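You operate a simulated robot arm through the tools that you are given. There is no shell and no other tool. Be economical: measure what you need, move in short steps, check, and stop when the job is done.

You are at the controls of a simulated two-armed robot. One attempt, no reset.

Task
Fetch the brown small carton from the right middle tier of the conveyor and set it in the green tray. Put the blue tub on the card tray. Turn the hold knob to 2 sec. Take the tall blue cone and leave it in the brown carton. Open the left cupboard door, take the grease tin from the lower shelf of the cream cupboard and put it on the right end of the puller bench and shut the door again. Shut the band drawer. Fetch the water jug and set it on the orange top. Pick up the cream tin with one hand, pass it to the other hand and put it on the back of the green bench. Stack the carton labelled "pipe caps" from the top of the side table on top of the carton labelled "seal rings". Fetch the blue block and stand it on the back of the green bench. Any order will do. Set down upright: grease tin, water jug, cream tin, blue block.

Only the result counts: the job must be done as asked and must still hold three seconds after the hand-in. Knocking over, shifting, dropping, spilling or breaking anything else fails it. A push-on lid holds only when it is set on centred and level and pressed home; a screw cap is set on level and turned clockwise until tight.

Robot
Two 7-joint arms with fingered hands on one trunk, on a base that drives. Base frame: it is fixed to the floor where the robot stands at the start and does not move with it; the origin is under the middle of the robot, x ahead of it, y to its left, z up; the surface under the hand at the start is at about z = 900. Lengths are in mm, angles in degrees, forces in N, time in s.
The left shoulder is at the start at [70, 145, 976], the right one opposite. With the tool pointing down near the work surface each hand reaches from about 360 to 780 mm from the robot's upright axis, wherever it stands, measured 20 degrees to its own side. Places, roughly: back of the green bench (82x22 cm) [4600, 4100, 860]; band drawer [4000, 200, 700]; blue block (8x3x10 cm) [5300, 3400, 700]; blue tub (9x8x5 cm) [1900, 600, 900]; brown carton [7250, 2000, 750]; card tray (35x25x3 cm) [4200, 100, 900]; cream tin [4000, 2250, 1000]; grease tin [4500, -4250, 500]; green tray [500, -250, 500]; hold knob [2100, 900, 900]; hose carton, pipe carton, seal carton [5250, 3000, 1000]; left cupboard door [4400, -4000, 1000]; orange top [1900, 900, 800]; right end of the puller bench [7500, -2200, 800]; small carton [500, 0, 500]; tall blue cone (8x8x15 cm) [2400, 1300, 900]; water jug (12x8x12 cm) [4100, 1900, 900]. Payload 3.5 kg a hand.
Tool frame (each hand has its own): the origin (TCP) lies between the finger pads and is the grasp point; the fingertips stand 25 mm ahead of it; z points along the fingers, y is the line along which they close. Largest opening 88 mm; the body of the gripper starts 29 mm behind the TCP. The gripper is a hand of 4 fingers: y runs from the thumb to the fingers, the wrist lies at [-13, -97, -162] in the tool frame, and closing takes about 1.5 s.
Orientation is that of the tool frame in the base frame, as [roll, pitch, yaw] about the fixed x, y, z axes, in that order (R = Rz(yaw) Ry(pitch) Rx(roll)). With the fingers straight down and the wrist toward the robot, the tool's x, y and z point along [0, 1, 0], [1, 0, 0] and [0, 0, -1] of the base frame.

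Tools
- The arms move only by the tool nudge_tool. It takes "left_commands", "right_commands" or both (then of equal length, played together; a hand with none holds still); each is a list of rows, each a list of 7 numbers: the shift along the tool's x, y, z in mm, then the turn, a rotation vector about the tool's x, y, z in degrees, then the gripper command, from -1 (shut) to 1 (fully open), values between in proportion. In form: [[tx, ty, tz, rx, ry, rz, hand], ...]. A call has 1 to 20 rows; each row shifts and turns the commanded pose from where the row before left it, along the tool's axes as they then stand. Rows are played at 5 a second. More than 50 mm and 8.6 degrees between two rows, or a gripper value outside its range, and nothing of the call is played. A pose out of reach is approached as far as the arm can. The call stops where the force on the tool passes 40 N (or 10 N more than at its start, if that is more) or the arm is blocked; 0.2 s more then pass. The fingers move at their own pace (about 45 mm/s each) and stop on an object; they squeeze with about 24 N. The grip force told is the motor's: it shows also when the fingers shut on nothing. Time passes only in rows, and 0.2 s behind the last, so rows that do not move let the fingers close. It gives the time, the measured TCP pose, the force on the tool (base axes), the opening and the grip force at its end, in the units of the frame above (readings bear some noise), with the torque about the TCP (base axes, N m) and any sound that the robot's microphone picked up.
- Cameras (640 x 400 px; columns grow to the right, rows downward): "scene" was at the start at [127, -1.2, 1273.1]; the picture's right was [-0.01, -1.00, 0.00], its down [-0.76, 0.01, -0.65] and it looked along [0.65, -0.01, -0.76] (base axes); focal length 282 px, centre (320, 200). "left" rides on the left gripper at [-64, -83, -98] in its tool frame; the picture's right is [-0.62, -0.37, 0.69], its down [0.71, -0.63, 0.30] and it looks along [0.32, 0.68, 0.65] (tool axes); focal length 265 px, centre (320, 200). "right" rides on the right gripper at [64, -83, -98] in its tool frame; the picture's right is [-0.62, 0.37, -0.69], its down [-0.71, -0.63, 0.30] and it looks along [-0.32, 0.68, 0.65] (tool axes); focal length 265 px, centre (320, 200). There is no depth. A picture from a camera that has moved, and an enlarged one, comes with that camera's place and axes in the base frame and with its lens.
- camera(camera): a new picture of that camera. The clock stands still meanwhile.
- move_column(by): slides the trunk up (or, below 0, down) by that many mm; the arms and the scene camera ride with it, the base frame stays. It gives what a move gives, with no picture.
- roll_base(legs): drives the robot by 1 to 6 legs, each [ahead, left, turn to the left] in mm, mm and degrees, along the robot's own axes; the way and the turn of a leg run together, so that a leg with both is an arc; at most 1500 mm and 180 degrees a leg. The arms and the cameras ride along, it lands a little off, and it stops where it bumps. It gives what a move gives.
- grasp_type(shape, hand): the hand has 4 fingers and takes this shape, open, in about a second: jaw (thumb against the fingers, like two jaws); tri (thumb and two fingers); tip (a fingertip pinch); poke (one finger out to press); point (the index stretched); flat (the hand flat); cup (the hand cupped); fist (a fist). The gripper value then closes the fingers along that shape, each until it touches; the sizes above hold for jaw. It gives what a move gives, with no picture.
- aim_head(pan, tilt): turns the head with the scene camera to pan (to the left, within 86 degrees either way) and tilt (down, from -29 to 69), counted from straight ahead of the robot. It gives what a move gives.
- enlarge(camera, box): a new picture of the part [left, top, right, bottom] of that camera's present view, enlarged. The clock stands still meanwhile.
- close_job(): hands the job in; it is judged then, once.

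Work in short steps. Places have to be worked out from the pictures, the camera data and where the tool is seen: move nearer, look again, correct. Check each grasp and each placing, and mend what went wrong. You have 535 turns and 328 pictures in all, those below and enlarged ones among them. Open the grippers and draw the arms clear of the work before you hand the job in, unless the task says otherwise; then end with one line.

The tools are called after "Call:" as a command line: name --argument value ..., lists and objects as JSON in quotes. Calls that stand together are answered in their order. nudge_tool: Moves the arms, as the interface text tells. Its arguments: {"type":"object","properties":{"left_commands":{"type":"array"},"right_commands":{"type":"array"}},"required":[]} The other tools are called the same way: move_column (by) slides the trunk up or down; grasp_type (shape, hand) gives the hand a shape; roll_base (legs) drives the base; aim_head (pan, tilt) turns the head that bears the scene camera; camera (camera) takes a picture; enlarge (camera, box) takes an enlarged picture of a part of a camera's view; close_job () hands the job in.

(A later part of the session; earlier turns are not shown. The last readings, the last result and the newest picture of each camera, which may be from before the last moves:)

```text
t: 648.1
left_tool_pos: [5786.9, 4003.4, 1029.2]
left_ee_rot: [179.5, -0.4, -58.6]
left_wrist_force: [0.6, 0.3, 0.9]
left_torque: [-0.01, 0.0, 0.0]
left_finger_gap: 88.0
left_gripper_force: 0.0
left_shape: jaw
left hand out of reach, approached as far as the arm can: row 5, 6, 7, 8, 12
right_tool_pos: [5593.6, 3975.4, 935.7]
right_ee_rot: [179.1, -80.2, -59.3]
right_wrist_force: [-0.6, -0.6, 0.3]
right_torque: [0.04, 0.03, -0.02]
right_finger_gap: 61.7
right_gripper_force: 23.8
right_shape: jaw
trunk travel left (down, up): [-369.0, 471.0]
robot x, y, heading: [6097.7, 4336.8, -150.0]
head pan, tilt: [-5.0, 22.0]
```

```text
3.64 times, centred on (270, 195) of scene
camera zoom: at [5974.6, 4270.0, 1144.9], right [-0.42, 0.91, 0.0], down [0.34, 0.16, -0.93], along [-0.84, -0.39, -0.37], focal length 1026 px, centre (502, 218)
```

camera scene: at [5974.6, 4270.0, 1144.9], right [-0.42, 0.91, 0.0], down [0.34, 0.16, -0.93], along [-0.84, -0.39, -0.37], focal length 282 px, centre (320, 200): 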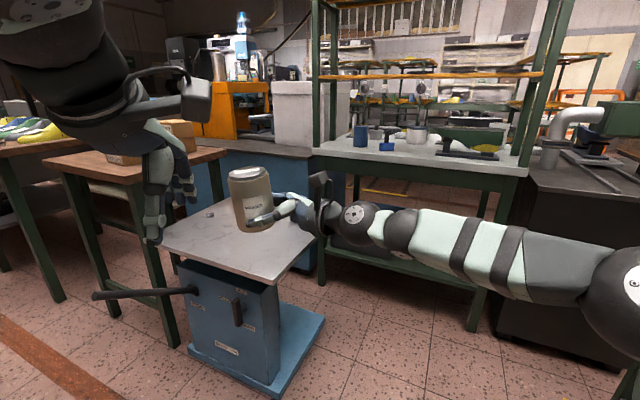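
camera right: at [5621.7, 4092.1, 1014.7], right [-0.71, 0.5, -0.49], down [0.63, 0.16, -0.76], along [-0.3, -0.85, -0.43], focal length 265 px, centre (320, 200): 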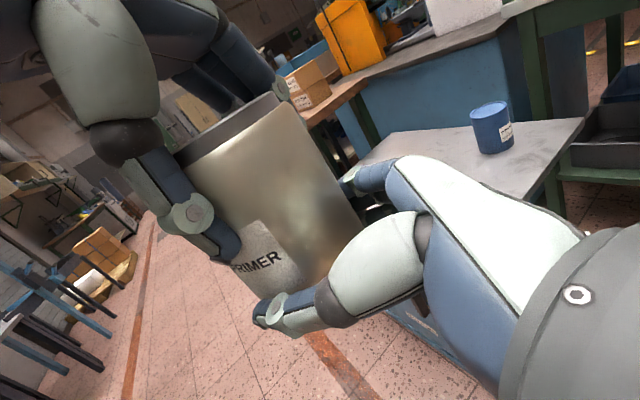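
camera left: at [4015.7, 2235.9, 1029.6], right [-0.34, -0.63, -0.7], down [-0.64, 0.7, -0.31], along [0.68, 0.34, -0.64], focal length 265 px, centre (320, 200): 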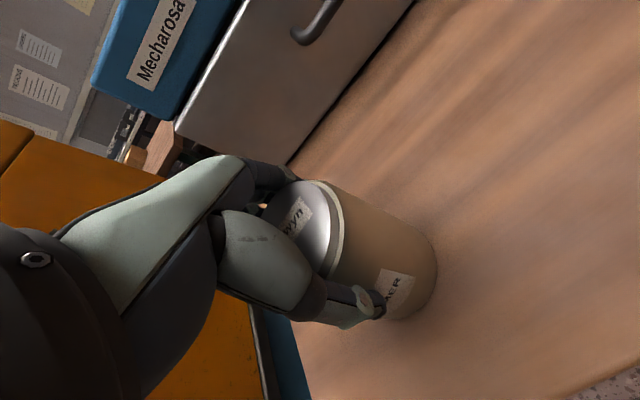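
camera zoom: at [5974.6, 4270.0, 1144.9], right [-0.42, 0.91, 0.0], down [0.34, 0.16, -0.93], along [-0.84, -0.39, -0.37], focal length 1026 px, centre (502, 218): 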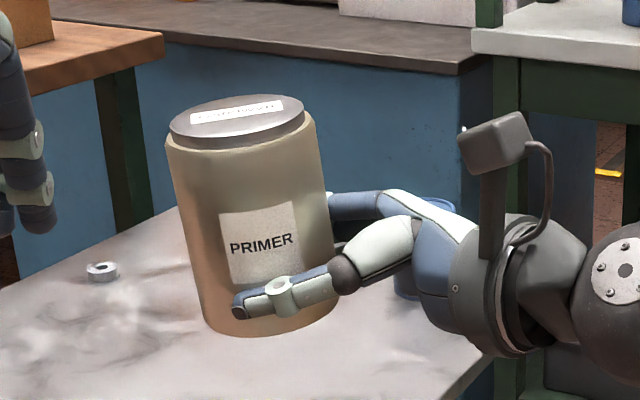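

The tin leans about 8° in the right hand. I rotate the hand to straighten it, turn to heading 180 and drive toward the bench, stopping short.

Call:
nudge_tool --right_commands '[[0, 0, 0, 0, 7, 0, -1], [0, 0, 0, 0, 0, 0, -1]]'

Call:
roll_base --legs '[[0, 0, -30], [300, 170, 0], [300, 0, 0]]'

Call:
camera --camera "scene"

```text
t: 648.7
left_tool_pos: [5784.8, 4004.1, 1028.4]
left_ee_rot: [179.8, -0.3, -58.3]
left_wrist_force: [0.3, 0.1, -0.6]
left_torque: [0.01, 0.01, 0.01]
left_finger_gap: 87.7
left_gripper_force: 0.0
left_shape: jaw
right_tool_pos: [5593.3, 3976.4, 935.7]
right_ee_rot: [177.4, -87.3, -57.6]
right_wrist_force: [-0.2, -0.5, 0.6]
right_torque: [0.04, 0.05, -0.02]
right_finger_gap: 61.7
right_gripper_force: 24.2
right_shape: jaw
trunk travel left (down, up): [-369.0, 471.0]
robot x, y, heading: [6103.9, 4333.9, -150.3]
head pan, tilt: [-5.0, 22.0]
```

```text
t: 654.0
left_tool_pos: [5062.5, 4041.7, 1027.7]
left_ee_rot: [179.7, -0.2, -88.8]
left_wrist_force: [-0.1, -0.3, 0.6]
left_torque: [-0.03, 0.02, -0.01]
left_finger_gap: 88.0
left_gripper_force: 0.1
left_shape: jaw
right_tool_pos: [4883.6, 4114.1, 934.0]
right_ee_rot: [178.3, -87.3, -88.7]
right_wrist_force: [-0.3, -0.1, -3.5]
right_torque: [0.01, 0.01, 0.02]
right_finger_gap: 61.5
right_gripper_force: 24.6
right_shape: jaw
trunk travel left (down, up): [-369.0, 471.0]
robot x, y, heading: [5502.4, 4166.1, 179.6]
head pan, tilt: [-5.0, 22.0]
```

```text
85 pictures are left
camera scene: at [5359.2, 4176.7, 1144.7], right [0.09, 1.0, 0.0], down [0.37, -0.03, -0.93], along [-0.92, 0.08, -0.38], focal length 282 px, centre (320, 200)
```

scene: 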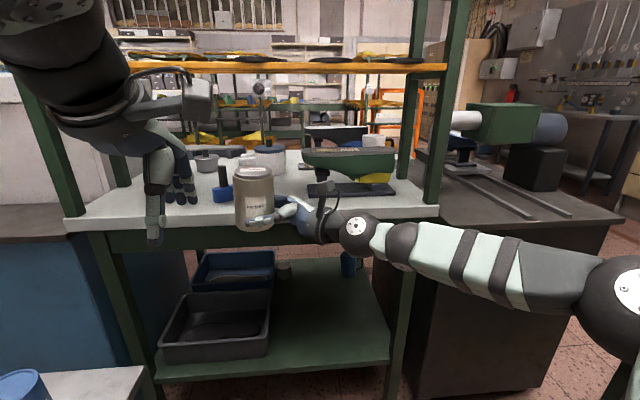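

Call:
enlarge --camera "scene" --box '[180, 120, 420, 260]'

```text
2.67 times, centred on (300, 190) of scene
camera zoom: at [5359.2, 4176.7, 1144.7], right [0.09, 1.0, 0.0], down [0.37, -0.03, -0.93], along [-0.92, 0.08, -0.38], focal length 752 px, centre (373, 227)
```

zoom: 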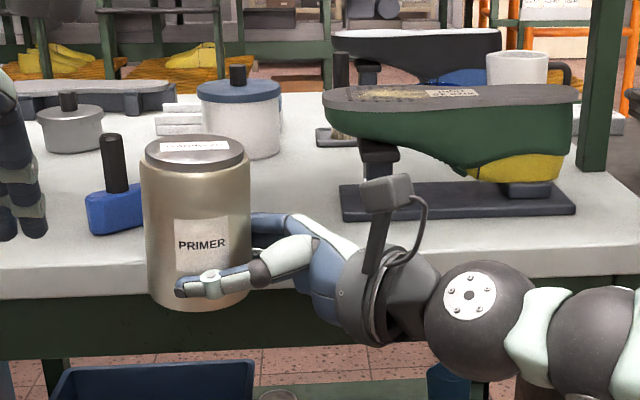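

The tin is upright now. The green stand occupies x<4650, y>4187, so I aim for the tin at about [4688, 4080]. First I shift the hand 24 mm left, then drive in 130 mm.

Call:
nudge_tool --right_commands '[[0, 0, 12, 0, 0, 0, -1], [0, 0, 12, 0, 0, 0, -1], [0, 0, 0, 0, 0, 0, -1]]'

Call:
roll_base --legs '[[130, 0, 0]]'

Call:
enlarge --camera "scene" --box '[180, 120, 420, 280]'

```text
t: 654.8
left_tool_pos: [5063.7, 4042.9, 1028.4]
left_ee_rot: [179.7, -0.1, -88.7]
left_wrist_force: [-0.1, -0.6, 0.3]
left_torque: [-0.02, 0.01, -0.01]
left_finger_gap: 87.8
left_gripper_force: 0.0
left_shape: jaw
right_tool_pos: [4883.6, 4091.9, 933.4]
right_ee_rot: [175.3, -87.2, -85.8]
right_wrist_force: [0.2, 0.6, -4.2]
right_torque: [0.03, 0.01, 0.0]
right_finger_gap: 61.5
right_gripper_force: 24.0
right_shape: jaw
trunk travel left (down, up): [-369.0, 471.0]
robot x, y, heading: [5502.8, 4169.0, 179.9]
head pan, tilt: [-5.0, 22.0]
```

```text
t: 656.1
left_tool_pos: [4932.9, 4042.1, 1028.0]
left_ee_rot: [179.6, -0.2, -88.7]
left_wrist_force: [-0.6, 0.2, 1.3]
left_torque: [-0.02, 0.0, 0.0]
left_finger_gap: 87.9
left_gripper_force: 0.1
left_shape: jaw
right_tool_pos: [4753.2, 4091.4, 932.7]
right_ee_rot: [179.5, -87.3, -90.0]
right_wrist_force: [0.0, -0.4, -3.0]
right_torque: [0.02, -0.01, 0.0]
right_finger_gap: 61.2
right_gripper_force: 24.1
right_shape: jaw
trunk travel left (down, up): [-369.0, 471.0]
robot x, y, heading: [5376.2, 4169.0, 179.9]
head pan, tilt: [-5.0, 22.0]
```

```text
2.50 times, centred on (300, 200) of scene
camera zoom: at [5228.9, 4177.1, 1144.6], right [0.09, 1.0, 0.0], down [0.37, -0.03, -0.93], along [-0.92, 0.08, -0.38], focal length 705 px, centre (370, 200)
```

zoom: 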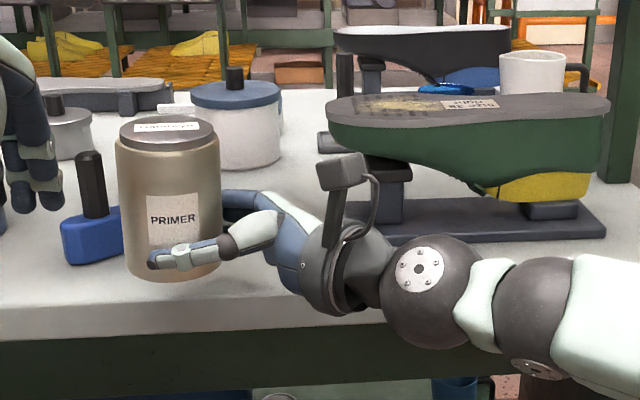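

Call:
roll_base --legs '[[60, 0, 0]]'

Call:
enlarge --camera "scene" --box '[180, 120, 420, 300]'

Call:
camera --camera "right"

```text
t: 657.1
left_tool_pos: [4872.7, 4043.0, 1027.9]
left_ee_rot: [179.9, -0.2, -88.7]
left_wrist_force: [0.0, 0.9, -0.2]
left_torque: [-0.04, -0.02, -0.02]
left_finger_gap: 87.9
left_gripper_force: 0.0
left_shape: jaw
right_tool_pos: [4692.4, 4091.3, 932.8]
right_ee_rot: [179.9, -87.3, -90.4]
right_wrist_force: [-0.7, 0.0, -3.8]
right_torque: [0.02, -0.02, 0.0]
right_finger_gap: 61.3
right_gripper_force: 23.8
right_shape: jaw
trunk travel left (down, up): [-369.0, 471.0]
robot x, y, heading: [5310.0, 4165.6, 179.6]
head pan, tilt: [-5.0, 22.0]
```

```text
2.22 times, centred on (300, 210) of scene
camera zoom: at [5168.6, 4177.3, 1144.6], right [0.09, 1.0, 0.0], down [0.37, -0.03, -0.93], along [-0.92, 0.08, -0.38], focal length 627 px, centre (364, 178)
```

zoom: 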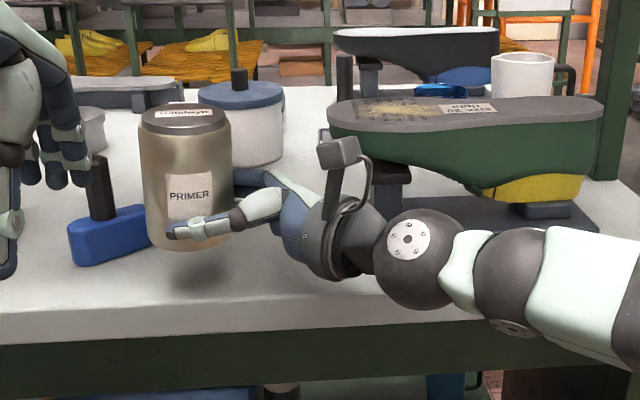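

```text
81 pictures are left
camera right: at [4775.2, 4186.2, 1001.5], right [-0.36, 0.72, -0.59], down [0.63, -0.27, -0.73], along [-0.69, -0.63, -0.36], focal length 265 px, centre (320, 200)
```

right: 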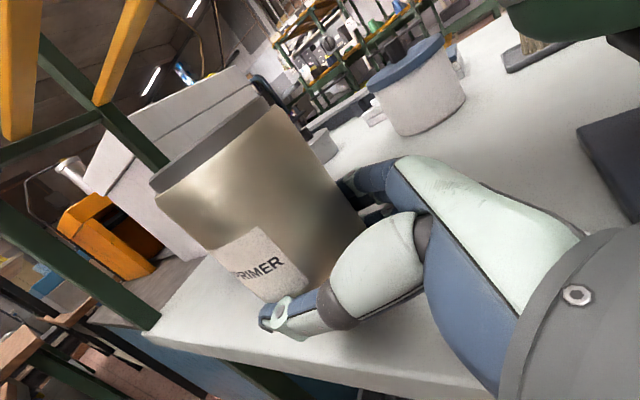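

Clear on all sides. I lower the tin toward the bench.

Call:
nudge_tool --right_commands '[[-14, 0, 0.7, 0, 0, 0, -1], [-14, 0, 0.7, 0, 0, 0, -1], [-8, 0, 0.4, 0, 0, 0, -1], [0, 0, 0, 0, 0, 0, -1]]'

Call:
enlarge --camera "scene" --box '[180, 120, 420, 300]'

```text
t: 658.1
left_tool_pos: [4874.5, 4042.8, 1028.8]
left_ee_rot: [179.8, -0.2, -88.7]
left_wrist_force: [-0.1, -0.2, -0.4]
left_torque: [0.01, 0.02, -0.01]
left_finger_gap: 88.3
left_gripper_force: 0.0
left_shape: jaw
right_tool_pos: [4693.5, 4092.3, 896.6]
right_ee_rot: [179.9, -87.2, -90.5]
right_wrist_force: [0.9, -0.3, -3.2]
right_torque: [0.01, -0.01, -0.01]
right_finger_gap: 61.3
right_gripper_force: 24.1
right_shape: jaw
trunk travel left (down, up): [-369.0, 471.0]
robot x, y, heading: [5314.5, 4169.5, 179.7]
head pan, tilt: [-5.0, 22.0]
```

```text
2.22 times, centred on (300, 210) of scene
camera zoom: at [5169.9, 4177.3, 1144.8], right [0.09, 1.0, 0.0], down [0.37, -0.03, -0.93], along [-0.92, 0.08, -0.38], focal length 627 px, centre (364, 178)
```

zoom: 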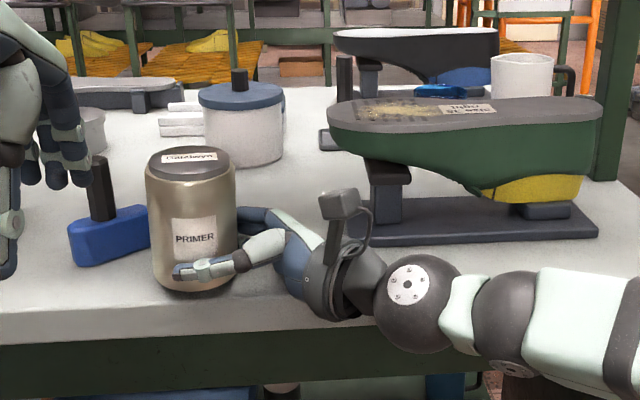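

Call:
nudge_tool --right_commands '[[-4, 0, 0.2, 0, 0, 0, -1], [-3, 0, 0.2, 0, 0, 0, -1], [0, 0, 0, 0, 0, 0, -1]]'

Call:
nudge_tool --right_commands '[[-2, 0, 0.1, 0, 0, 0, -1], [-2, 0, 0.1, 0, 0, 0, -1], [0, 0, 0, 0, 0, 0, -1]]'

Call:
enlarge --camera "scene" --box '[220, 160, 340, 260]'

```text
t: 658.9
left_tool_pos: [4874.7, 4043.2, 1029.6]
left_ee_rot: [179.6, -0.2, -88.8]
left_wrist_force: [0.5, 0.6, 0.5]
left_torque: [-0.03, 0.01, 0.03]
left_finger_gap: 88.1
left_gripper_force: 0.1
left_shape: jaw
right_tool_pos: [4694.1, 4091.6, 891.9]
right_ee_rot: [173.6, -87.3, -84.1]
right_wrist_force: [-1.9, 0.7, 5.4]
right_torque: [0.93, -0.19, 0.17]
right_finger_gap: 61.6
right_gripper_force: 24.0
right_shape: jaw
trunk travel left (down, up): [-369.0, 471.0]
robot x, y, heading: [5315.5, 4168.5, 179.9]
head pan, tilt: [-5.0, 22.0]
```

```text
t: 659.7
left_tool_pos: [4877.1, 4043.9, 1029.6]
left_ee_rot: [179.5, -0.1, -88.7]
left_wrist_force: [0.1, 0.2, -0.4]
left_torque: [0.0, 0.0, -0.01]
left_finger_gap: 87.9
left_gripper_force: 0.1
left_shape: jaw
right_tool_pos: [4696.2, 4091.8, 890.3]
right_ee_rot: [167.4, -87.3, -77.8]
right_wrist_force: [3.6, 1.8, 18.5]
right_torque: [1.85, -0.56, -0.24]
right_finger_gap: 61.4
right_gripper_force: 24.0
right_shape: jaw
trunk travel left (down, up): [-369.0, 471.0]
robot x, y, heading: [5312.0, 4166.4, 179.8]
head pan, tilt: [-5.0, 22.0]
```

```text
4.00 times, centred on (280, 210) of scene
camera zoom: at [5173.8, 4177.7, 1145.4], right [0.09, 1.0, 0.0], down [0.37, -0.03, -0.93], along [-0.92, 0.08, -0.37], focal length 1128 px, centre (480, 160)
```

zoom: 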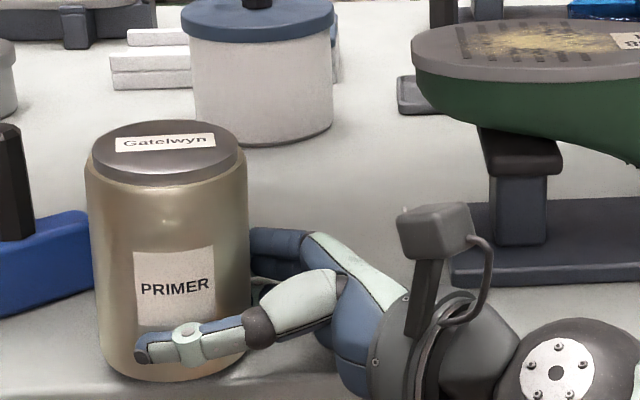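

The palm side touches the bench first; the tin hangs only a few mm above. I unload 3 mm and open gently so that it settles.

Call:
nudge_tool --right_commands '[[3, 0, 0, 0, 0, 0, -1], [0, 0, 0, 0, 0, 0, 0.45], [0, 0, 0, 0, 0, 0, 0.55], [0, 0, 0, 0, 0, 0, 0.8], [0, 0, 0, 0, 0, 0, 1], [0, 0, 0, 0, 0, 0, 1]]'

Call:
enlarge --camera "scene" --box '[220, 160, 340, 260]'

Call:
camera --camera "right"

```text
t: 661.1
left_tool_pos: [4876.7, 4043.9, 1028.9]
left_ee_rot: [179.4, -0.1, -88.6]
left_wrist_force: [1.4, -0.5, 0.2]
left_torque: [0.0, -0.01, -0.03]
left_finger_gap: 87.9
left_gripper_force: 0.0
left_shape: jaw
right_tool_pos: [4695.7, 4090.7, 890.4]
right_ee_rot: [175.1, -87.2, -85.7]
right_wrist_force: [8.2, 1.6, 7.7]
right_torque: [0.63, -0.49, -0.68]
right_finger_gap: 87.6
right_gripper_force: 0.0
right_shape: jaw
trunk travel left (down, up): [-369.0, 471.0]
robot x, y, heading: [5315.7, 4166.3, 180.0]
head pan, tilt: [-5.0, 22.0]
```

```text
4.00 times, centred on (280, 210) of scene
camera zoom: at [5173.2, 4177.6, 1145.2], right [0.09, 1.0, 0.0], down [0.37, -0.03, -0.93], along [-0.92, 0.08, -0.37], focal length 1128 px, centre (480, 160)
```

zoom: 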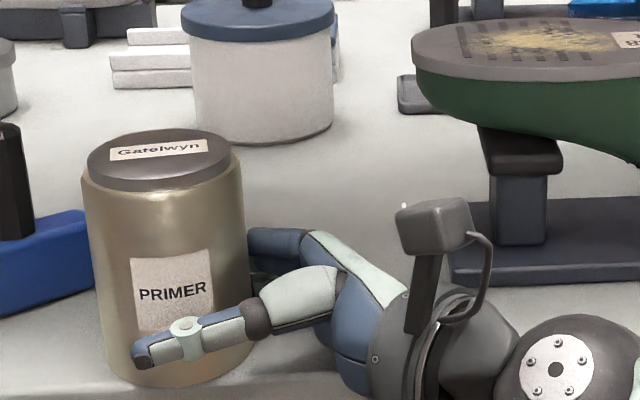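

```text
77 pictures are left
camera right: at [4778.8, 4186.0, 959.8], right [-0.36, 0.72, -0.58], down [0.63, -0.27, -0.73], along [-0.69, -0.63, -0.35], focal length 265 px, centre (320, 200)
```

right: 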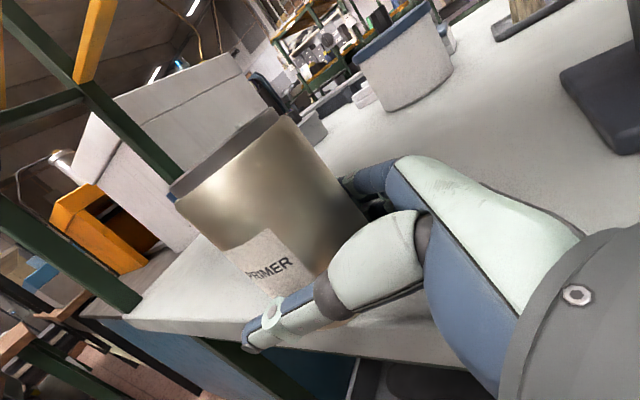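

One finger seems to be under the tin's right edge. I withdraw the hand slowly to the right so it settles.

Call:
nudge_tool --right_commands '[[0, 0, -4, 0, 0, 0, 1], [0, 0, -4, 0, 0, 0, 1], [0, 0, -4, 0, 0, 0, 1], [0, 0, 0, 0, 0, 0, 1]]'

Call:
enlarge --camera "scene" --box '[220, 160, 340, 260]'

```text
t: 662.1
left_tool_pos: [4875.7, 4040.9, 1029.9]
left_ee_rot: [179.5, -0.1, -88.7]
left_wrist_force: [0.2, 0.6, -0.5]
left_torque: [0.0, -0.01, -0.01]
left_finger_gap: 88.3
left_gripper_force: 0.0
left_shape: jaw
right_tool_pos: [4695.6, 4102.1, 892.0]
right_ee_rot: [175.9, -87.2, -86.3]
right_wrist_force: [4.9, -6.4, 8.4]
right_torque: [0.55, -0.41, -0.6]
right_finger_gap: 87.6
right_gripper_force: 0.1
right_shape: jaw
trunk travel left (down, up): [-369.0, 471.0]
robot x, y, heading: [5311.1, 4166.2, 179.9]
head pan, tilt: [-5.0, 22.0]
```

```text
4.00 times, centred on (280, 210) of scene
camera zoom: at [5172.7, 4176.1, 1145.2], right [0.09, 1.0, 0.0], down [0.37, -0.03, -0.93], along [-0.92, 0.08, -0.37], focal length 1128 px, centre (480, 160)
```

zoom: 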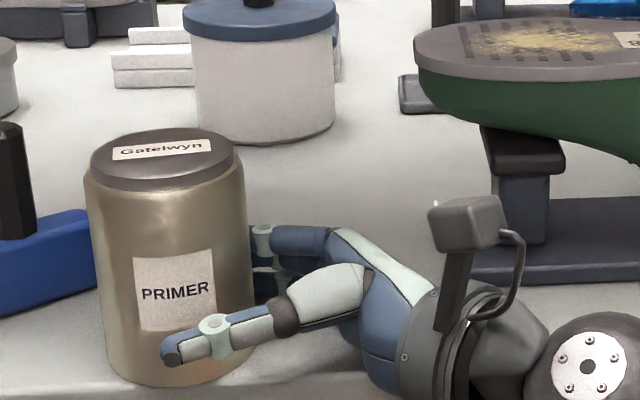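

It is settling. I continue withdrawing.

Call:
nudge_tool --right_commands '[[0, 0, -5, 0, 0, 0, 1], [0, 0, -5, 0, 0, 0, 1], [0, 0, -5, 0, 0, 0, 1], [0, 0, 0, 0, 0, 0, 1]]'

Call:
enlarge --camera "scene" --box '[220, 160, 340, 260]'

```text
t: 663.1
left_tool_pos: [4876.1, 4041.8, 1029.7]
left_ee_rot: [179.7, -0.1, -88.7]
left_wrist_force: [-0.1, -0.4, 0.2]
left_torque: [-0.04, 0.04, 0.04]
left_finger_gap: 87.9
left_gripper_force: 0.0
left_shape: jaw
right_tool_pos: [4694.3, 4117.9, 892.5]
right_ee_rot: [175.3, -87.2, -85.8]
right_wrist_force: [2.9, -3.9, 5.7]
right_torque: [0.32, -0.29, -0.42]
right_finger_gap: 87.4
right_gripper_force: 0.0
right_shape: jaw
trunk travel left (down, up): [-369.0, 471.0]
robot x, y, heading: [5312.3, 4167.2, 179.9]
head pan, tilt: [-5.0, 22.0]
```

```text
4.00 times, centred on (280, 210) of scene
camera zoom: at [5172.0, 4176.7, 1145.1], right [0.09, 1.0, 0.0], down [0.37, -0.03, -0.93], along [-0.92, 0.08, -0.37], focal length 1128 px, centre (480, 160)
```

zoom: 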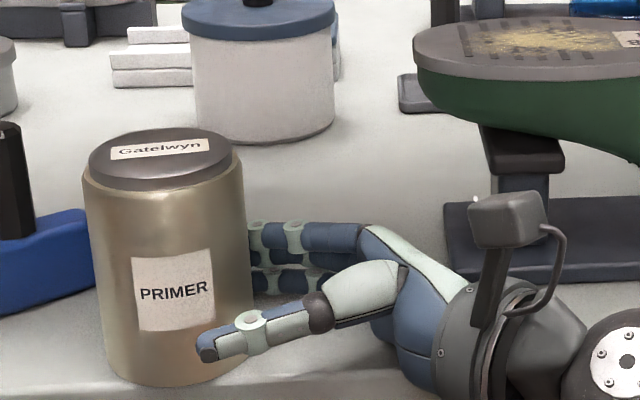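

The lean is just perspective (the block handle and jar lean alike): the tin stands upright. I slide the hand fully clear to the right, then back off.

Call:
nudge_tool --right_commands '[[1, 0, -10, 0, 0, 0, 1], [1, 0, -10, 0, 0, 0, 1], [1, 0, -12, 0, 0, 0, 1], [1, 0, -12, 0, 0, 0, 1], [0, 0, 0, 0, 0, 0, 1]]'

Call:
enlarge --camera "scene" --box '[180, 120, 420, 300]'

```text
t: 664.3
left_tool_pos: [4874.6, 4043.3, 1028.9]
left_ee_rot: [179.6, -0.2, -88.7]
left_wrist_force: [-0.2, 0.3, -0.5]
left_torque: [0.01, 0.02, 0.05]
left_finger_gap: 87.8
left_gripper_force: 0.0
left_shape: jaw
right_tool_pos: [4693.4, 4163.5, 895.5]
right_ee_rot: [178.9, -87.1, -89.3]
right_wrist_force: [-0.5, -0.1, 0.0]
right_torque: [0.0, -0.02, 0.01]
right_finger_gap: 87.4
right_gripper_force: 0.0
right_shape: jaw
trunk travel left (down, up): [-369.0, 471.0]
robot x, y, heading: [5311.7, 4170.7, 179.8]
head pan, tilt: [-5.0, 22.0]
```

```text
2.22 times, centred on (300, 210) of scene
camera zoom: at [5170.4, 4177.4, 1144.8], right [0.09, 1.0, 0.0], down [0.37, -0.03, -0.93], along [-0.92, 0.08, -0.37], focal length 627 px, centre (364, 178)
```

zoom: 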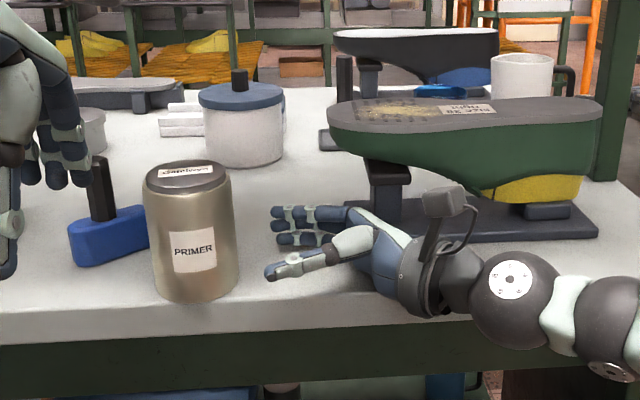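

Tin and block both stand on the back strip. I drive straight back, restore the right hand and raise the trunk.

Call:
roll_base --legs '[[-500, 0, 0], [-300, 0, 0]]'

Call:
nudge_tool --right_commands '[[0, -15, 0, 0, -8, 0, 1], [0, -15, 0, 0, -8, 0, 1], [0, -15, 0, 0, -8, 0, 1], [0, -15, 0, 0, -8, 0, 1], [0, -15, 0, 0, -8, 0, 1], [0, -15, 0, 0, -8, 0, 1], [0, -15, 0, 0, -8, 0, 1], [0, -15, 0, 0, -8, 0, 1], [0, -15, 0, 0, -8, 0, 1], [0, -15, 0, 0, -8, 0, 1], [0, 0, 0, 0, -7, 0, 1]]'

Call:
move_column --by 200

Call:
camera --camera "scene"

```text
t: 668.9
left_tool_pos: [5671.6, 4041.1, 1030.2]
left_ee_rot: [179.6, -0.1, -88.6]
left_wrist_force: [0.9, 0.0, 0.7]
left_torque: [-0.01, 0.0, 0.02]
left_finger_gap: 88.1
left_gripper_force: 0.1
left_shape: jaw
right_tool_pos: [5492.0, 4159.8, 897.3]
right_ee_rot: [179.1, -87.1, -89.6]
right_wrist_force: [-0.5, -0.7, 0.0]
right_torque: [-0.04, 0.0, 0.01]
right_finger_gap: 87.6
right_gripper_force: 0.0
right_shape: jaw
trunk travel left (down, up): [-369.0, 471.0]
robot x, y, heading: [6111.3, 4170.0, 179.7]
head pan, tilt: [-5.0, 22.0]
```

```text
t: 671.3
left_tool_pos: [5671.5, 4038.2, 1028.3]
left_ee_rot: [179.7, -0.2, -88.6]
left_wrist_force: [-0.1, 0.7, -0.1]
left_torque: [0.04, 0.02, 0.01]
left_finger_gap: 87.7
left_gripper_force: 0.1
left_shape: jaw
right_tool_pos: [5642.6, 4158.6, 896.5]
right_ee_rot: [179.9, -0.1, -90.5]
right_wrist_force: [-0.8, -0.1, 0.1]
right_torque: [0.0, -0.04, -0.02]
right_finger_gap: 87.7
right_gripper_force: 0.0
right_shape: jaw
trunk travel left (down, up): [-369.0, 471.0]
robot x, y, heading: [6112.5, 4170.0, 180.0]
head pan, tilt: [-5.0, 22.0]
```

```text
t: 673.4
left_tool_pos: [5673.5, 4040.3, 1229.2]
left_ee_rot: [179.8, -0.2, -88.5]
left_wrist_force: [-0.3, 0.1, -0.2]
left_torque: [0.0, 0.04, 0.01]
left_finger_gap: 87.9
left_gripper_force: 0.1
left_shape: jaw
right_tool_pos: [5642.0, 4158.0, 1096.2]
right_ee_rot: [179.9, -0.1, -90.4]
right_wrist_force: [0.5, 0.7, 0.9]
right_torque: [0.01, 0.03, 0.0]
right_finger_gap: 87.7
right_gripper_force: 0.1
right_shape: jaw
trunk travel left (down, up): [-569.0, 271.0]
robot x, y, heading: [6111.3, 4166.9, 179.7]
head pan, tilt: [-5.0, 22.0]
```

```text
73 pictures are left
camera scene: at [5968.1, 4175.5, 1344.8], right [0.09, 1.0, 0.0], down [0.37, -0.03, -0.93], along [-0.92, 0.08, -0.37], focal length 282 px, centre (320, 200)
```

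scene: 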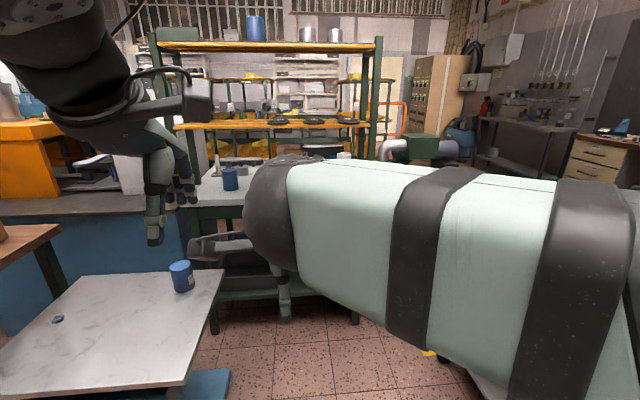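

All good there. Last: the cupboard in the south. I extend the right arm normally, turn and drive south along this aisle to y≈-1000, then look.

Call:
nudge_tool --right_commands '[[-8, 30, 0, 0, 0, 0, 1], [-8, 30, 0, 0, 0, 0, 1], [-8, 0, 0, 0, 0, 0, 1]]'

Call:
roll_base --legs '[[-50, 0, 0], [0, 0, 90], [1500, 0, 0], [1500, 0, 0], [1500, 0, 0], [800, 0, 0]]'

Call:
aim_head --pan -15 --tilt 15

Call:
camera --camera "scene"

```text
t: 674.2
left_tool_pos: [5671.5, 4041.0, 1228.0]
left_ee_rot: [179.7, -0.2, -88.7]
left_wrist_force: [-0.2, -0.3, 0.3]
left_torque: [0.0, 0.0, 0.0]
left_finger_gap: 88.0
left_gripper_force: 0.0
left_shape: jaw
right_tool_pos: [5583.3, 4183.4, 1097.4]
right_ee_rot: [179.9, -0.2, -90.3]
right_wrist_force: [0.7, -0.1, -0.3]
right_torque: [-0.01, 0.04, -0.01]
right_finger_gap: 87.6
right_gripper_force: 0.0
right_shape: jaw
trunk travel left (down, up): [-569.0, 271.0]
robot x, y, heading: [6109.0, 4168.3, 179.9]
head pan, tilt: [-5.0, 22.0]
```

```text
t: 703.9
left_tool_pos: [6322.4, -1559.1, 1227.6]
left_ee_rot: [179.6, -0.3, 2.3]
left_wrist_force: [0.2, -0.3, 1.0]
left_torque: [0.0, -0.01, -0.02]
left_finger_gap: 87.8
left_gripper_force: 0.2
left_shape: jaw
right_tool_pos: [6182.6, -1649.8, 1097.5]
right_ee_rot: [179.9, -0.2, 0.5]
right_wrist_force: [0.7, 0.2, 0.1]
right_torque: [-0.02, -0.01, -0.01]
right_finger_gap: 87.3
right_gripper_force: 0.1
right_shape: jaw
trunk travel left (down, up): [-569.0, 271.0]
robot x, y, heading: [6189.7, -1120.4, -89.2]
head pan, tilt: [-5.0, 22.0]
```

```text
t: 704.6
left_tool_pos: [6322.8, -1558.8, 1228.0]
left_ee_rot: [179.7, -0.2, 2.3]
left_wrist_force: [-0.6, -0.3, 0.2]
left_torque: [-0.01, 0.03, -0.04]
left_finger_gap: 88.1
left_gripper_force: 0.1
left_shape: jaw
right_tool_pos: [6182.1, -1651.3, 1095.4]
right_ee_rot: [179.9, -0.2, 0.5]
right_wrist_force: [-0.4, -0.3, -0.2]
right_torque: [-0.02, 0.03, 0.03]
right_finger_gap: 87.8
right_gripper_force: 0.1
right_shape: jaw
trunk travel left (down, up): [-569.0, 271.0]
robot x, y, heading: [6193.1, -1123.6, -89.3]
head pan, tilt: [-15.0, 15.0]
```

```text
72 pictures are left
camera scene: at [6167.2, -1262.9, 1356.2], right [-0.97, 0.25, 0.0], down [0.06, 0.25, -0.97], along [-0.24, -0.94, -0.26], focal length 282 px, centre (320, 200)
```

scene: 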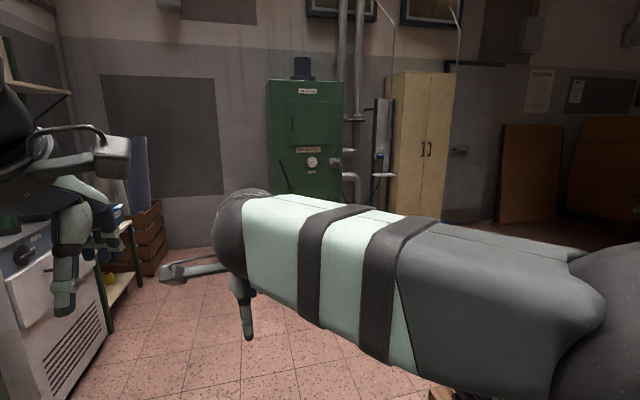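

The cream cupboard stands ahead to the right, beyond. I go on to y≈-2500 and look toward it.

Call:
roll_base --legs '[[1350, 100, 0]]'

Call:
aim_head --pan -45 --tilt 20

Call:
camera --camera "scene"

```text
t: 711.4
left_tool_pos: [6455.9, -2909.7, 1229.3]
left_ee_rot: [179.6, -0.3, 3.0]
left_wrist_force: [0.4, 0.3, 0.2]
left_torque: [0.03, 0.0, -0.03]
left_finger_gap: 87.9
left_gripper_force: 0.0
left_shape: jaw
right_tool_pos: [6315.8, -3002.6, 1096.9]
right_ee_rot: [179.9, -0.2, 1.2]
right_wrist_force: [0.7, -0.2, -0.1]
right_torque: [0.0, -0.06, -0.01]
right_finger_gap: 87.9
right_gripper_force: 0.0
right_shape: jaw
trunk travel left (down, up): [-569.0, 271.0]
robot x, y, heading: [6316.2, -2472.2, -88.6]
head pan, tilt: [-15.0, 15.0]
```

```text
t: 712.4
left_tool_pos: [6455.6, -2909.9, 1228.4]
left_ee_rot: [179.6, -0.2, 3.0]
left_wrist_force: [-0.1, -0.6, 0.1]
left_torque: [-0.01, 0.0, 0.02]
left_finger_gap: 87.8
left_gripper_force: 0.0
left_shape: jaw
right_tool_pos: [6316.2, -3002.9, 1096.6]
right_ee_rot: [179.9, -0.1, 1.2]
right_wrist_force: [0.5, -1.0, -0.5]
right_torque: [0.0, 0.0, -0.01]
right_finger_gap: 87.8
right_gripper_force: 0.1
right_shape: jaw
trunk travel left (down, up): [-569.0, 271.0]
robot x, y, heading: [6314.8, -2475.0, -88.6]
head pan, tilt: [-45.0, 20.0]
```

```text
71 pictures are left
camera scene: at [6253.8, -2591.7, 1348.1], right [-0.73, 0.69, 0.0], down [0.24, 0.25, -0.94], along [-0.65, -0.68, -0.34], focal length 282 px, centre (320, 200)
```

scene: 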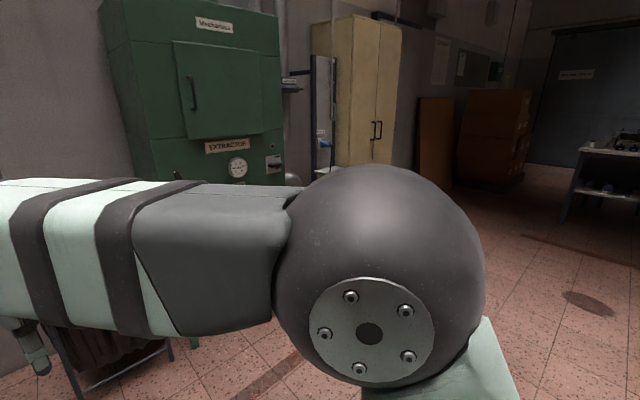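

The floor toward the cupboard at y≈-2600 is free. I sidestep right (west) to x≈4500 facing the cupboard.

Call:
roll_base --legs '[[100, -900, -1.4], [0, -950, 0]]'

Call:
aim_head --pan 0 --tilt 15

Call:
camera --camera "scene"

```text
t: 721.7
left_tool_pos: [4593.2, -3027.7, 1228.9]
left_ee_rot: [179.7, -0.2, 1.8]
left_wrist_force: [-0.2, 0.0, 0.6]
left_torque: [0.03, -0.02, 0.01]
left_finger_gap: 88.1
left_gripper_force: 0.0
left_shape: jaw
right_tool_pos: [4450.2, -3117.7, 1095.6]
right_ee_rot: [179.8, -0.3, -0.1]
right_wrist_force: [1.2, -0.3, -0.3]
right_torque: [0.01, -0.02, 0.02]
right_finger_gap: 87.8
right_gripper_force: 0.1
right_shape: jaw
trunk travel left (down, up): [-569.0, 271.0]
robot x, y, heading: [4462.5, -2586.9, -90.0]
head pan, tilt: [-45.0, 20.0]
```

```text
t: 722.8
left_tool_pos: [4592.0, -3027.2, 1228.2]
left_ee_rot: [179.6, -0.1, 1.8]
left_wrist_force: [0.0, 0.3, 1.2]
left_torque: [-0.01, 0.01, -0.03]
left_finger_gap: 88.1
left_gripper_force: 0.1
left_shape: jaw
right_tool_pos: [4450.8, -3116.6, 1096.6]
right_ee_rot: [179.8, -0.2, 0.1]
right_wrist_force: [-0.6, 0.2, 0.3]
right_torque: [0.04, 0.01, 0.0]
right_finger_gap: 87.9
right_gripper_force: 0.0
right_shape: jaw
trunk travel left (down, up): [-569.0, 271.0]
robot x, y, heading: [4462.6, -2590.6, -89.8]
head pan, tilt: [0.0, 15.0]
```

```text
70 pictures are left
camera scene: at [4462.4, -2732.4, 1356.2], right [-1.0, 0.0, 0.0], down [0.0, 0.26, -0.97], along [0.0, -0.97, -0.26], focal length 282 px, centre (320, 200)
```

scene: 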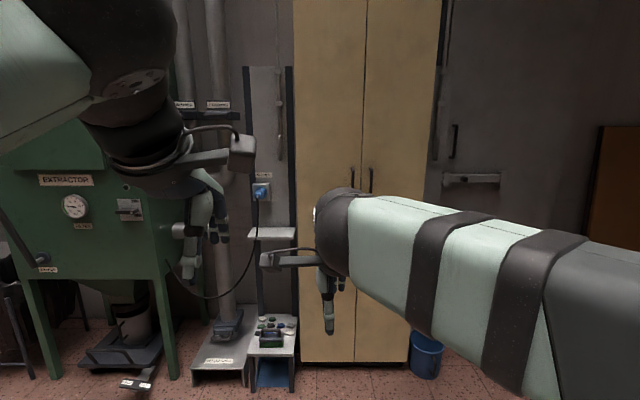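

The left door's handle is a vertical bar at about [4309, -4060, 1098], the hinge at the left edge x≈4584. I raise the trunk, tuck the right arm aside and turn the left hand into a forward handshake pose (jaws closing sideways).

Call:
move_column --by 80

Call:
nudge_tool --left_commands '[[0, 0, 0, -3.55, -6.15, -4.62, 1], [0, 0, 0, -3.55, -6.15, -4.62, 1], [0, 0, 0, -3.55, -6.15, -4.62, 1], [0, 0, 0, -3.55, -6.15, -4.62, 1], [0, 0, 0, -3.55, -6.15, -4.62, 1], [0, 0, 0, -3.55, -6.15, -4.62, 1], [0, 0, 0, -3.55, -6.15, -4.62, 1], [0, 0, 0, -3.55, -6.15, -4.62, 1], [0, 0, 0, -3.55, -6.15, -4.62, 1], [0, 0, 0, -3.55, -6.15, -4.62, 1], [0, 0, 0, -3.55, -6.15, -4.62, 1]]' --right_commands '[[-35, -20, 0, 0, 0, 0, 1], [-35, -20, 0, 0, 0, 0, 1], [-35, -20, 0, 0, 0, 0, 1], [-35, -20, 0, 0, 0, 0, 1], [-35, -20, 0, 0, 0, 0, 1], [-35, 0, 0, 0, 0, 0, 1], [0, 0, 0, 0, 0, 0, 1], [0, 0, 0, 0, 0, 0, 1], [0, 0, 0, 0, 0, 0, 1], [0, 0, 0, 0, 0, 0, 1], [0, 0, 0, 0, 0, 0, 1]]'

Call:
camera --camera "scene"

```text
t: 724.0
left_tool_pos: [4593.0, -3026.4, 1309.1]
left_ee_rot: [179.7, -0.2, 1.9]
left_wrist_force: [-0.4, 0.2, -0.2]
left_torque: [0.01, 0.01, 0.02]
left_finger_gap: 88.1
left_gripper_force: 0.0
left_shape: jaw
right_tool_pos: [4450.4, -3117.3, 1177.2]
right_ee_rot: [180.0, -0.3, 0.0]
right_wrist_force: [-0.1, 0.0, 0.3]
right_torque: [-0.02, -0.01, 0.0]
right_finger_gap: 87.7
right_gripper_force: 0.0
right_shape: jaw
trunk travel left (down, up): [-649.0, 191.0]
robot x, y, heading: [4463.0, -2589.3, -89.8]
head pan, tilt: [0.0, 15.0]
```

```text
t: 726.4
left_tool_pos: [4590.6, -3036.3, 1306.8]
left_ee_rot: [178.4, 75.3, 60.2]
left_wrist_force: [0.2, 0.1, -1.1]
left_torque: [-0.03, 0.0, -0.01]
left_finger_gap: 88.2
left_gripper_force: 0.0
left_shape: jaw
left hand out of reach, approached as far as the arm can: row 11
right_tool_pos: [4241.4, -3019.0, 1173.2]
right_ee_rot: [179.8, -0.3, 0.0]
right_wrist_force: [0.2, 0.3, -0.7]
right_torque: [-0.02, -0.05, -0.02]
right_finger_gap: 87.5
right_gripper_force: 0.0
right_shape: jaw
trunk travel left (down, up): [-649.0, 191.0]
robot x, y, heading: [4463.0, -2588.4, -89.8]
head pan, tilt: [0.0, 15.0]
```

```text
69 pictures are left
camera scene: at [4461.2, -2733.0, 1436.2], right [-1.0, 0.0, 0.0], down [0.0, 0.26, -0.97], along [0.0, -0.97, -0.26], focal length 282 px, centre (320, 200)
```

scene: 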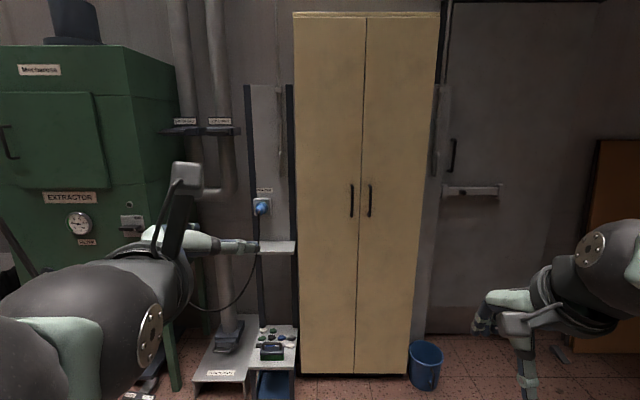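

Now the whole cupboard is visible: hinge at x≈4575, front y≈-4090, handle centre about [4310, -4060, 1090], 165 long. I bring the left hand to handle height and drive up to just short of it.

Call:
move_column --by -100

Call:
nudge_tool --left_commands '[[15, 16, 35.3, 0, 0, 0, 0.3], [15, 16, 35.3, 0, 0, 0, 0.3], [15, 16, 35.3, 0, 0, 0, 0.3], [15, 16, 35.3, 0, 0, 0, 0.3], [15, 16, 35.3, 0, 0, 0, 0.3], [0, 0, 0, 0, 0, 0, 0.3]]'

Call:
roll_base --legs '[[0, -290, 0], [700, 0, 0]]'

Call:
aim_head --pan 5 --tilt 15

Call:
camera --camera "scene"

Call:
camera --camera "left"

```text
t: 727.7
left_tool_pos: [4592.2, -3035.5, 1207.3]
left_ee_rot: [178.8, 75.3, 60.4]
left_wrist_force: [0.3, 0.6, -0.3]
left_torque: [0.04, -0.01, -0.05]
left_finger_gap: 87.8
left_gripper_force: 0.0
left_shape: jaw
right_tool_pos: [4241.2, -3018.2, 1074.5]
right_ee_rot: [179.9, -0.2, 0.0]
right_wrist_force: [0.1, 0.4, -0.3]
right_torque: [0.04, 0.03, 0.02]
right_finger_gap: 87.6
right_gripper_force: 0.1
right_shape: jaw
trunk travel left (down, up): [-549.0, 291.0]
robot x, y, heading: [4457.4, -2589.9, -89.9]
head pan, tilt: [0.0, 15.0]
```

```text
t: 729.1
left_tool_pos: [4589.7, -3207.8, 1090.5]
left_ee_rot: [178.7, 75.2, 60.4]
left_wrist_force: [-0.3, -1.0, 0.4]
left_torque: [-0.01, -0.01, 0.0]
left_finger_gap: 57.6
left_gripper_force: 0.1
left_shape: jaw
right_tool_pos: [4242.2, -3017.0, 1074.1]
right_ee_rot: [180.0, -0.2, 0.0]
right_wrist_force: [-0.4, -0.4, 0.3]
right_torque: [0.01, 0.0, -0.01]
right_finger_gap: 87.6
right_gripper_force: 0.0
right_shape: jaw
trunk travel left (down, up): [-549.0, 291.0]
robot x, y, heading: [4461.9, -2586.6, -89.6]
head pan, tilt: [0.0, 15.0]
```

```text
t: 734.5
left_tool_pos: [4295.0, -3904.7, 1090.3]
left_ee_rot: [178.7, 75.2, 60.0]
left_wrist_force: [0.1, 0.3, -0.1]
left_torque: [0.0, -0.02, -0.04]
left_finger_gap: 57.4
left_gripper_force: 0.0
left_shape: jaw
right_tool_pos: [3946.2, -3712.2, 1074.2]
right_ee_rot: [180.0, -0.2, -0.4]
right_wrist_force: [-0.5, 0.6, 0.4]
right_torque: [0.01, -0.02, -0.01]
right_finger_gap: 87.5
right_gripper_force: 0.0
right_shape: jaw
trunk travel left (down, up): [-549.0, 291.0]
robot x, y, heading: [4170.3, -3286.8, -90.3]
head pan, tilt: [0.0, 15.0]
```

```text
t: 735.2
left_tool_pos: [4294.3, -3904.5, 1089.7]
left_ee_rot: [179.1, 75.2, 60.3]
left_wrist_force: [0.2, 0.4, -0.1]
left_torque: [0.0, 0.0, -0.01]
left_finger_gap: 57.6
left_gripper_force: 0.1
left_shape: jaw
right_tool_pos: [3946.3, -3712.3, 1074.8]
right_ee_rot: [179.9, -0.2, -0.4]
right_wrist_force: [0.2, 0.4, 0.8]
right_torque: [-0.02, 0.0, -0.01]
right_finger_gap: 87.9
right_gripper_force: 0.0
right_shape: jaw
trunk travel left (down, up): [-549.0, 291.0]
robot x, y, heading: [4174.5, -3282.8, -89.9]
head pan, tilt: [5.0, 15.0]
```

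```text
68 pictures are left
camera scene: at [4178.1, -3428.0, 1336.2], right [-1.0, -0.08, 0.0], down [-0.02, 0.26, -0.97], along [0.08, -0.96, -0.26], focal length 282 px, centre (320, 200)
```

scene: 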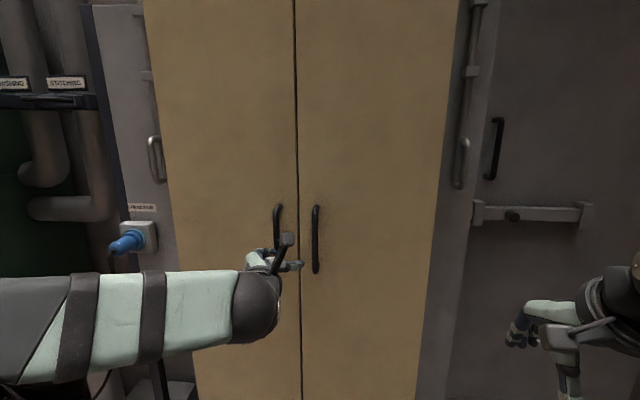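

```text
67 pictures are left
camera left: at [4259.1, -3796.2, 1175.7], right [-0.72, -0.55, 0.42], down [-0.6, 0.2, -0.77], along [0.34, -0.81, -0.48], focal length 265 px, centre (320, 200)
```

left: 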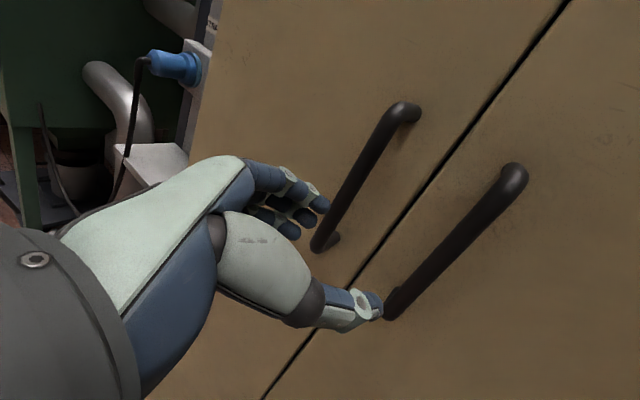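

Handle line at x≈4336, z 975–1158. I move the base 95 forward and 65 left to pre-grasp along the hand's axis and check.

Call:
roll_base --legs '[[95, 66, 0]]'

Call:
camera --camera "left"

Call:
enlarge --camera "scene" --box '[180, 170, 380, 310]'

```text
t: 736.6
left_tool_pos: [4355.8, -3987.0, 1088.5]
left_ee_rot: [178.6, 74.5, 58.9]
left_wrist_force: [-2.8, 28.9, -0.1]
left_torque: [0.08, 0.01, 0.23]
left_finger_gap: 58.4
left_gripper_force: 0.0
left_shape: jaw
right_tool_pos: [4014.9, -3799.4, 1077.5]
right_ee_rot: [179.5, -0.2, -0.3]
right_wrist_force: [0.4, 0.1, 0.0]
right_torque: [0.0, 0.0, 0.02]
right_finger_gap: 88.0
right_gripper_force: 0.1
right_shape: jaw
trunk travel left (down, up): [-549.0, 291.0]
robot x, y, heading: [4241.6, -3375.6, -90.0]
head pan, tilt: [5.0, 15.0]
stopped in leg 1: the force on the tool passed its limit at 45 N (the readings are from after the stop); the commanded pose is now the measured one
```

```text
66 pictures are left
camera left: at [4321.2, -3879.9, 1175.3], right [-0.74, -0.54, 0.41], down [-0.59, 0.22, -0.77], along [0.33, -0.81, -0.48], focal length 265 px, centre (320, 200)
```

left: 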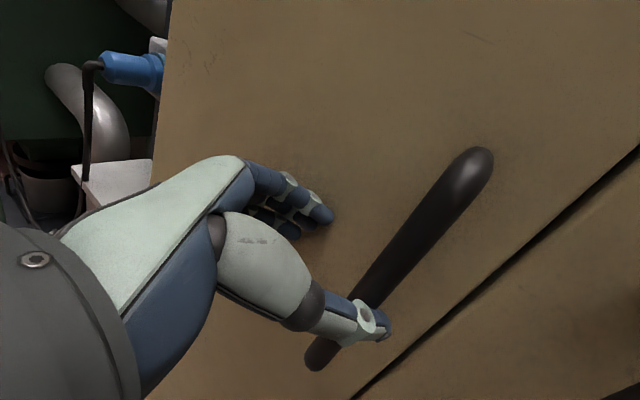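

```text
2.86 times, centred on (280, 240) of scene
camera zoom: at [4245.2, -3513.4, 1337.3], right [-1.0, -0.09, 0.0], down [-0.02, 0.25, -0.97], along [0.08, -0.96, -0.25], focal length 806 px, centre (434, 86)
```

zoom: 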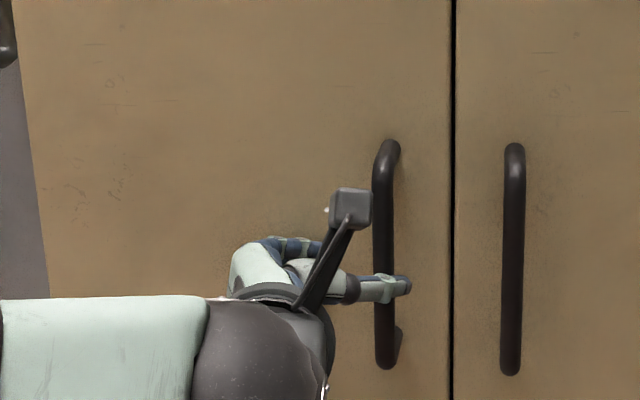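

The thumb touched the handle: it is nearer (y≈-4010) and at x≈4320. I back off, shift 26 mm to the right, and advance again gently.

Call:
nudge_tool --left_commands '[[2, -12, -20, 0, 0, 0, 0.5], [0, -24, 10, 0, 0, 0, 0.5], [0, 0, 0, 0, 0, 0, 0.5], [0, 0, 0, 0, 0, 0, 0.5]]'

Call:
camera --camera "left"

```text
t: 737.6
left_tool_pos: [4330.3, -3967.2, 1085.5]
left_ee_rot: [179.7, 74.3, 60.1]
left_wrist_force: [0.3, -0.6, 0.2]
left_torque: [-0.01, 0.0, -0.02]
left_finger_gap: 65.9
left_gripper_force: 0.1
left_shape: jaw
right_tool_pos: [4015.2, -3805.9, 1074.2]
right_ee_rot: [179.9, -0.2, -0.4]
right_wrist_force: [0.5, -0.3, 0.1]
right_torque: [-0.01, -0.02, 0.0]
right_finger_gap: 87.7
right_gripper_force: 0.0
right_shape: jaw
trunk travel left (down, up): [-549.0, 291.0]
robot x, y, heading: [4239.4, -3377.3, -90.2]
head pan, tilt: [5.0, 15.0]
```

```text
64 pictures are left
camera left: at [4295.9, -3861.2, 1172.5], right [-0.73, -0.54, 0.41], down [-0.6, 0.22, -0.77], along [0.33, -0.81, -0.49], focal length 265 px, centre (320, 200)
```

left: 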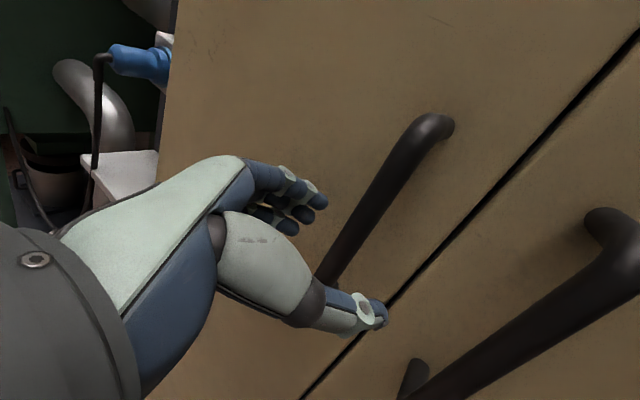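

The handle now lies between thumb and fingers. I raise 35 mm, advance so it comes to the grasp point, and close.

Call:
nudge_tool --left_commands '[[-34, 0, -9, 0, 0, 0, 0.5], [-4.7, 5.7, 18.5, 0, 0, 0, 0.5], [-4.7, 5.7, 18.5, 0, 0, 0, 0.5], [0, 0, 0, 0, 0, 0, 0.5]]'

Call:
camera --camera "left"

```text
t: 738.3
left_tool_pos: [4333.0, -3987.6, 1124.4]
left_ee_rot: [178.0, 74.3, 59.5]
left_wrist_force: [10.3, 37.2, 3.1]
left_torque: [-0.01, -0.09, 0.86]
left_finger_gap: 58.0
left_gripper_force: 0.1
left_shape: jaw
right_tool_pos: [4018.2, -3798.3, 1077.2]
right_ee_rot: [179.6, -0.1, -0.1]
right_wrist_force: [-0.4, 0.9, 0.4]
right_torque: [0.02, -0.02, 0.0]
right_finger_gap: 87.7
right_gripper_force: 0.0
right_shape: jaw
trunk travel left (down, up): [-549.0, 291.0]
robot x, y, heading: [4239.1, -3378.2, -90.0]
head pan, tilt: [5.0, 15.0]
stopped in row 3 (left hand): the force on the tool passed its limit at 46 N (the readings are from after the stop); the commanded pose is now the measured one
```

```text
63 pictures are left
camera left: at [4296.0, -3880.6, 1211.5], right [-0.73, -0.56, 0.41], down [-0.59, 0.21, -0.78], along [0.35, -0.8, -0.48], focal length 265 px, centre (320, 200)
```

left: 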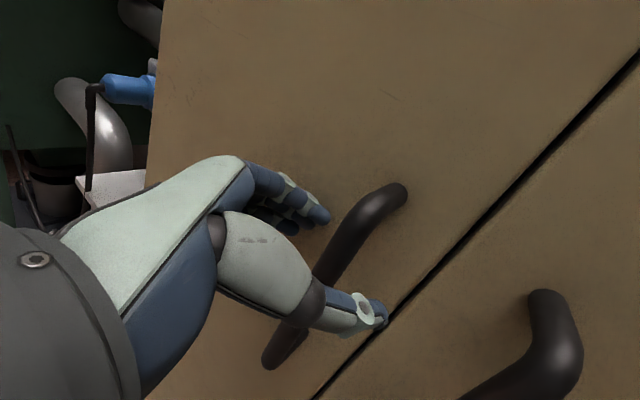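

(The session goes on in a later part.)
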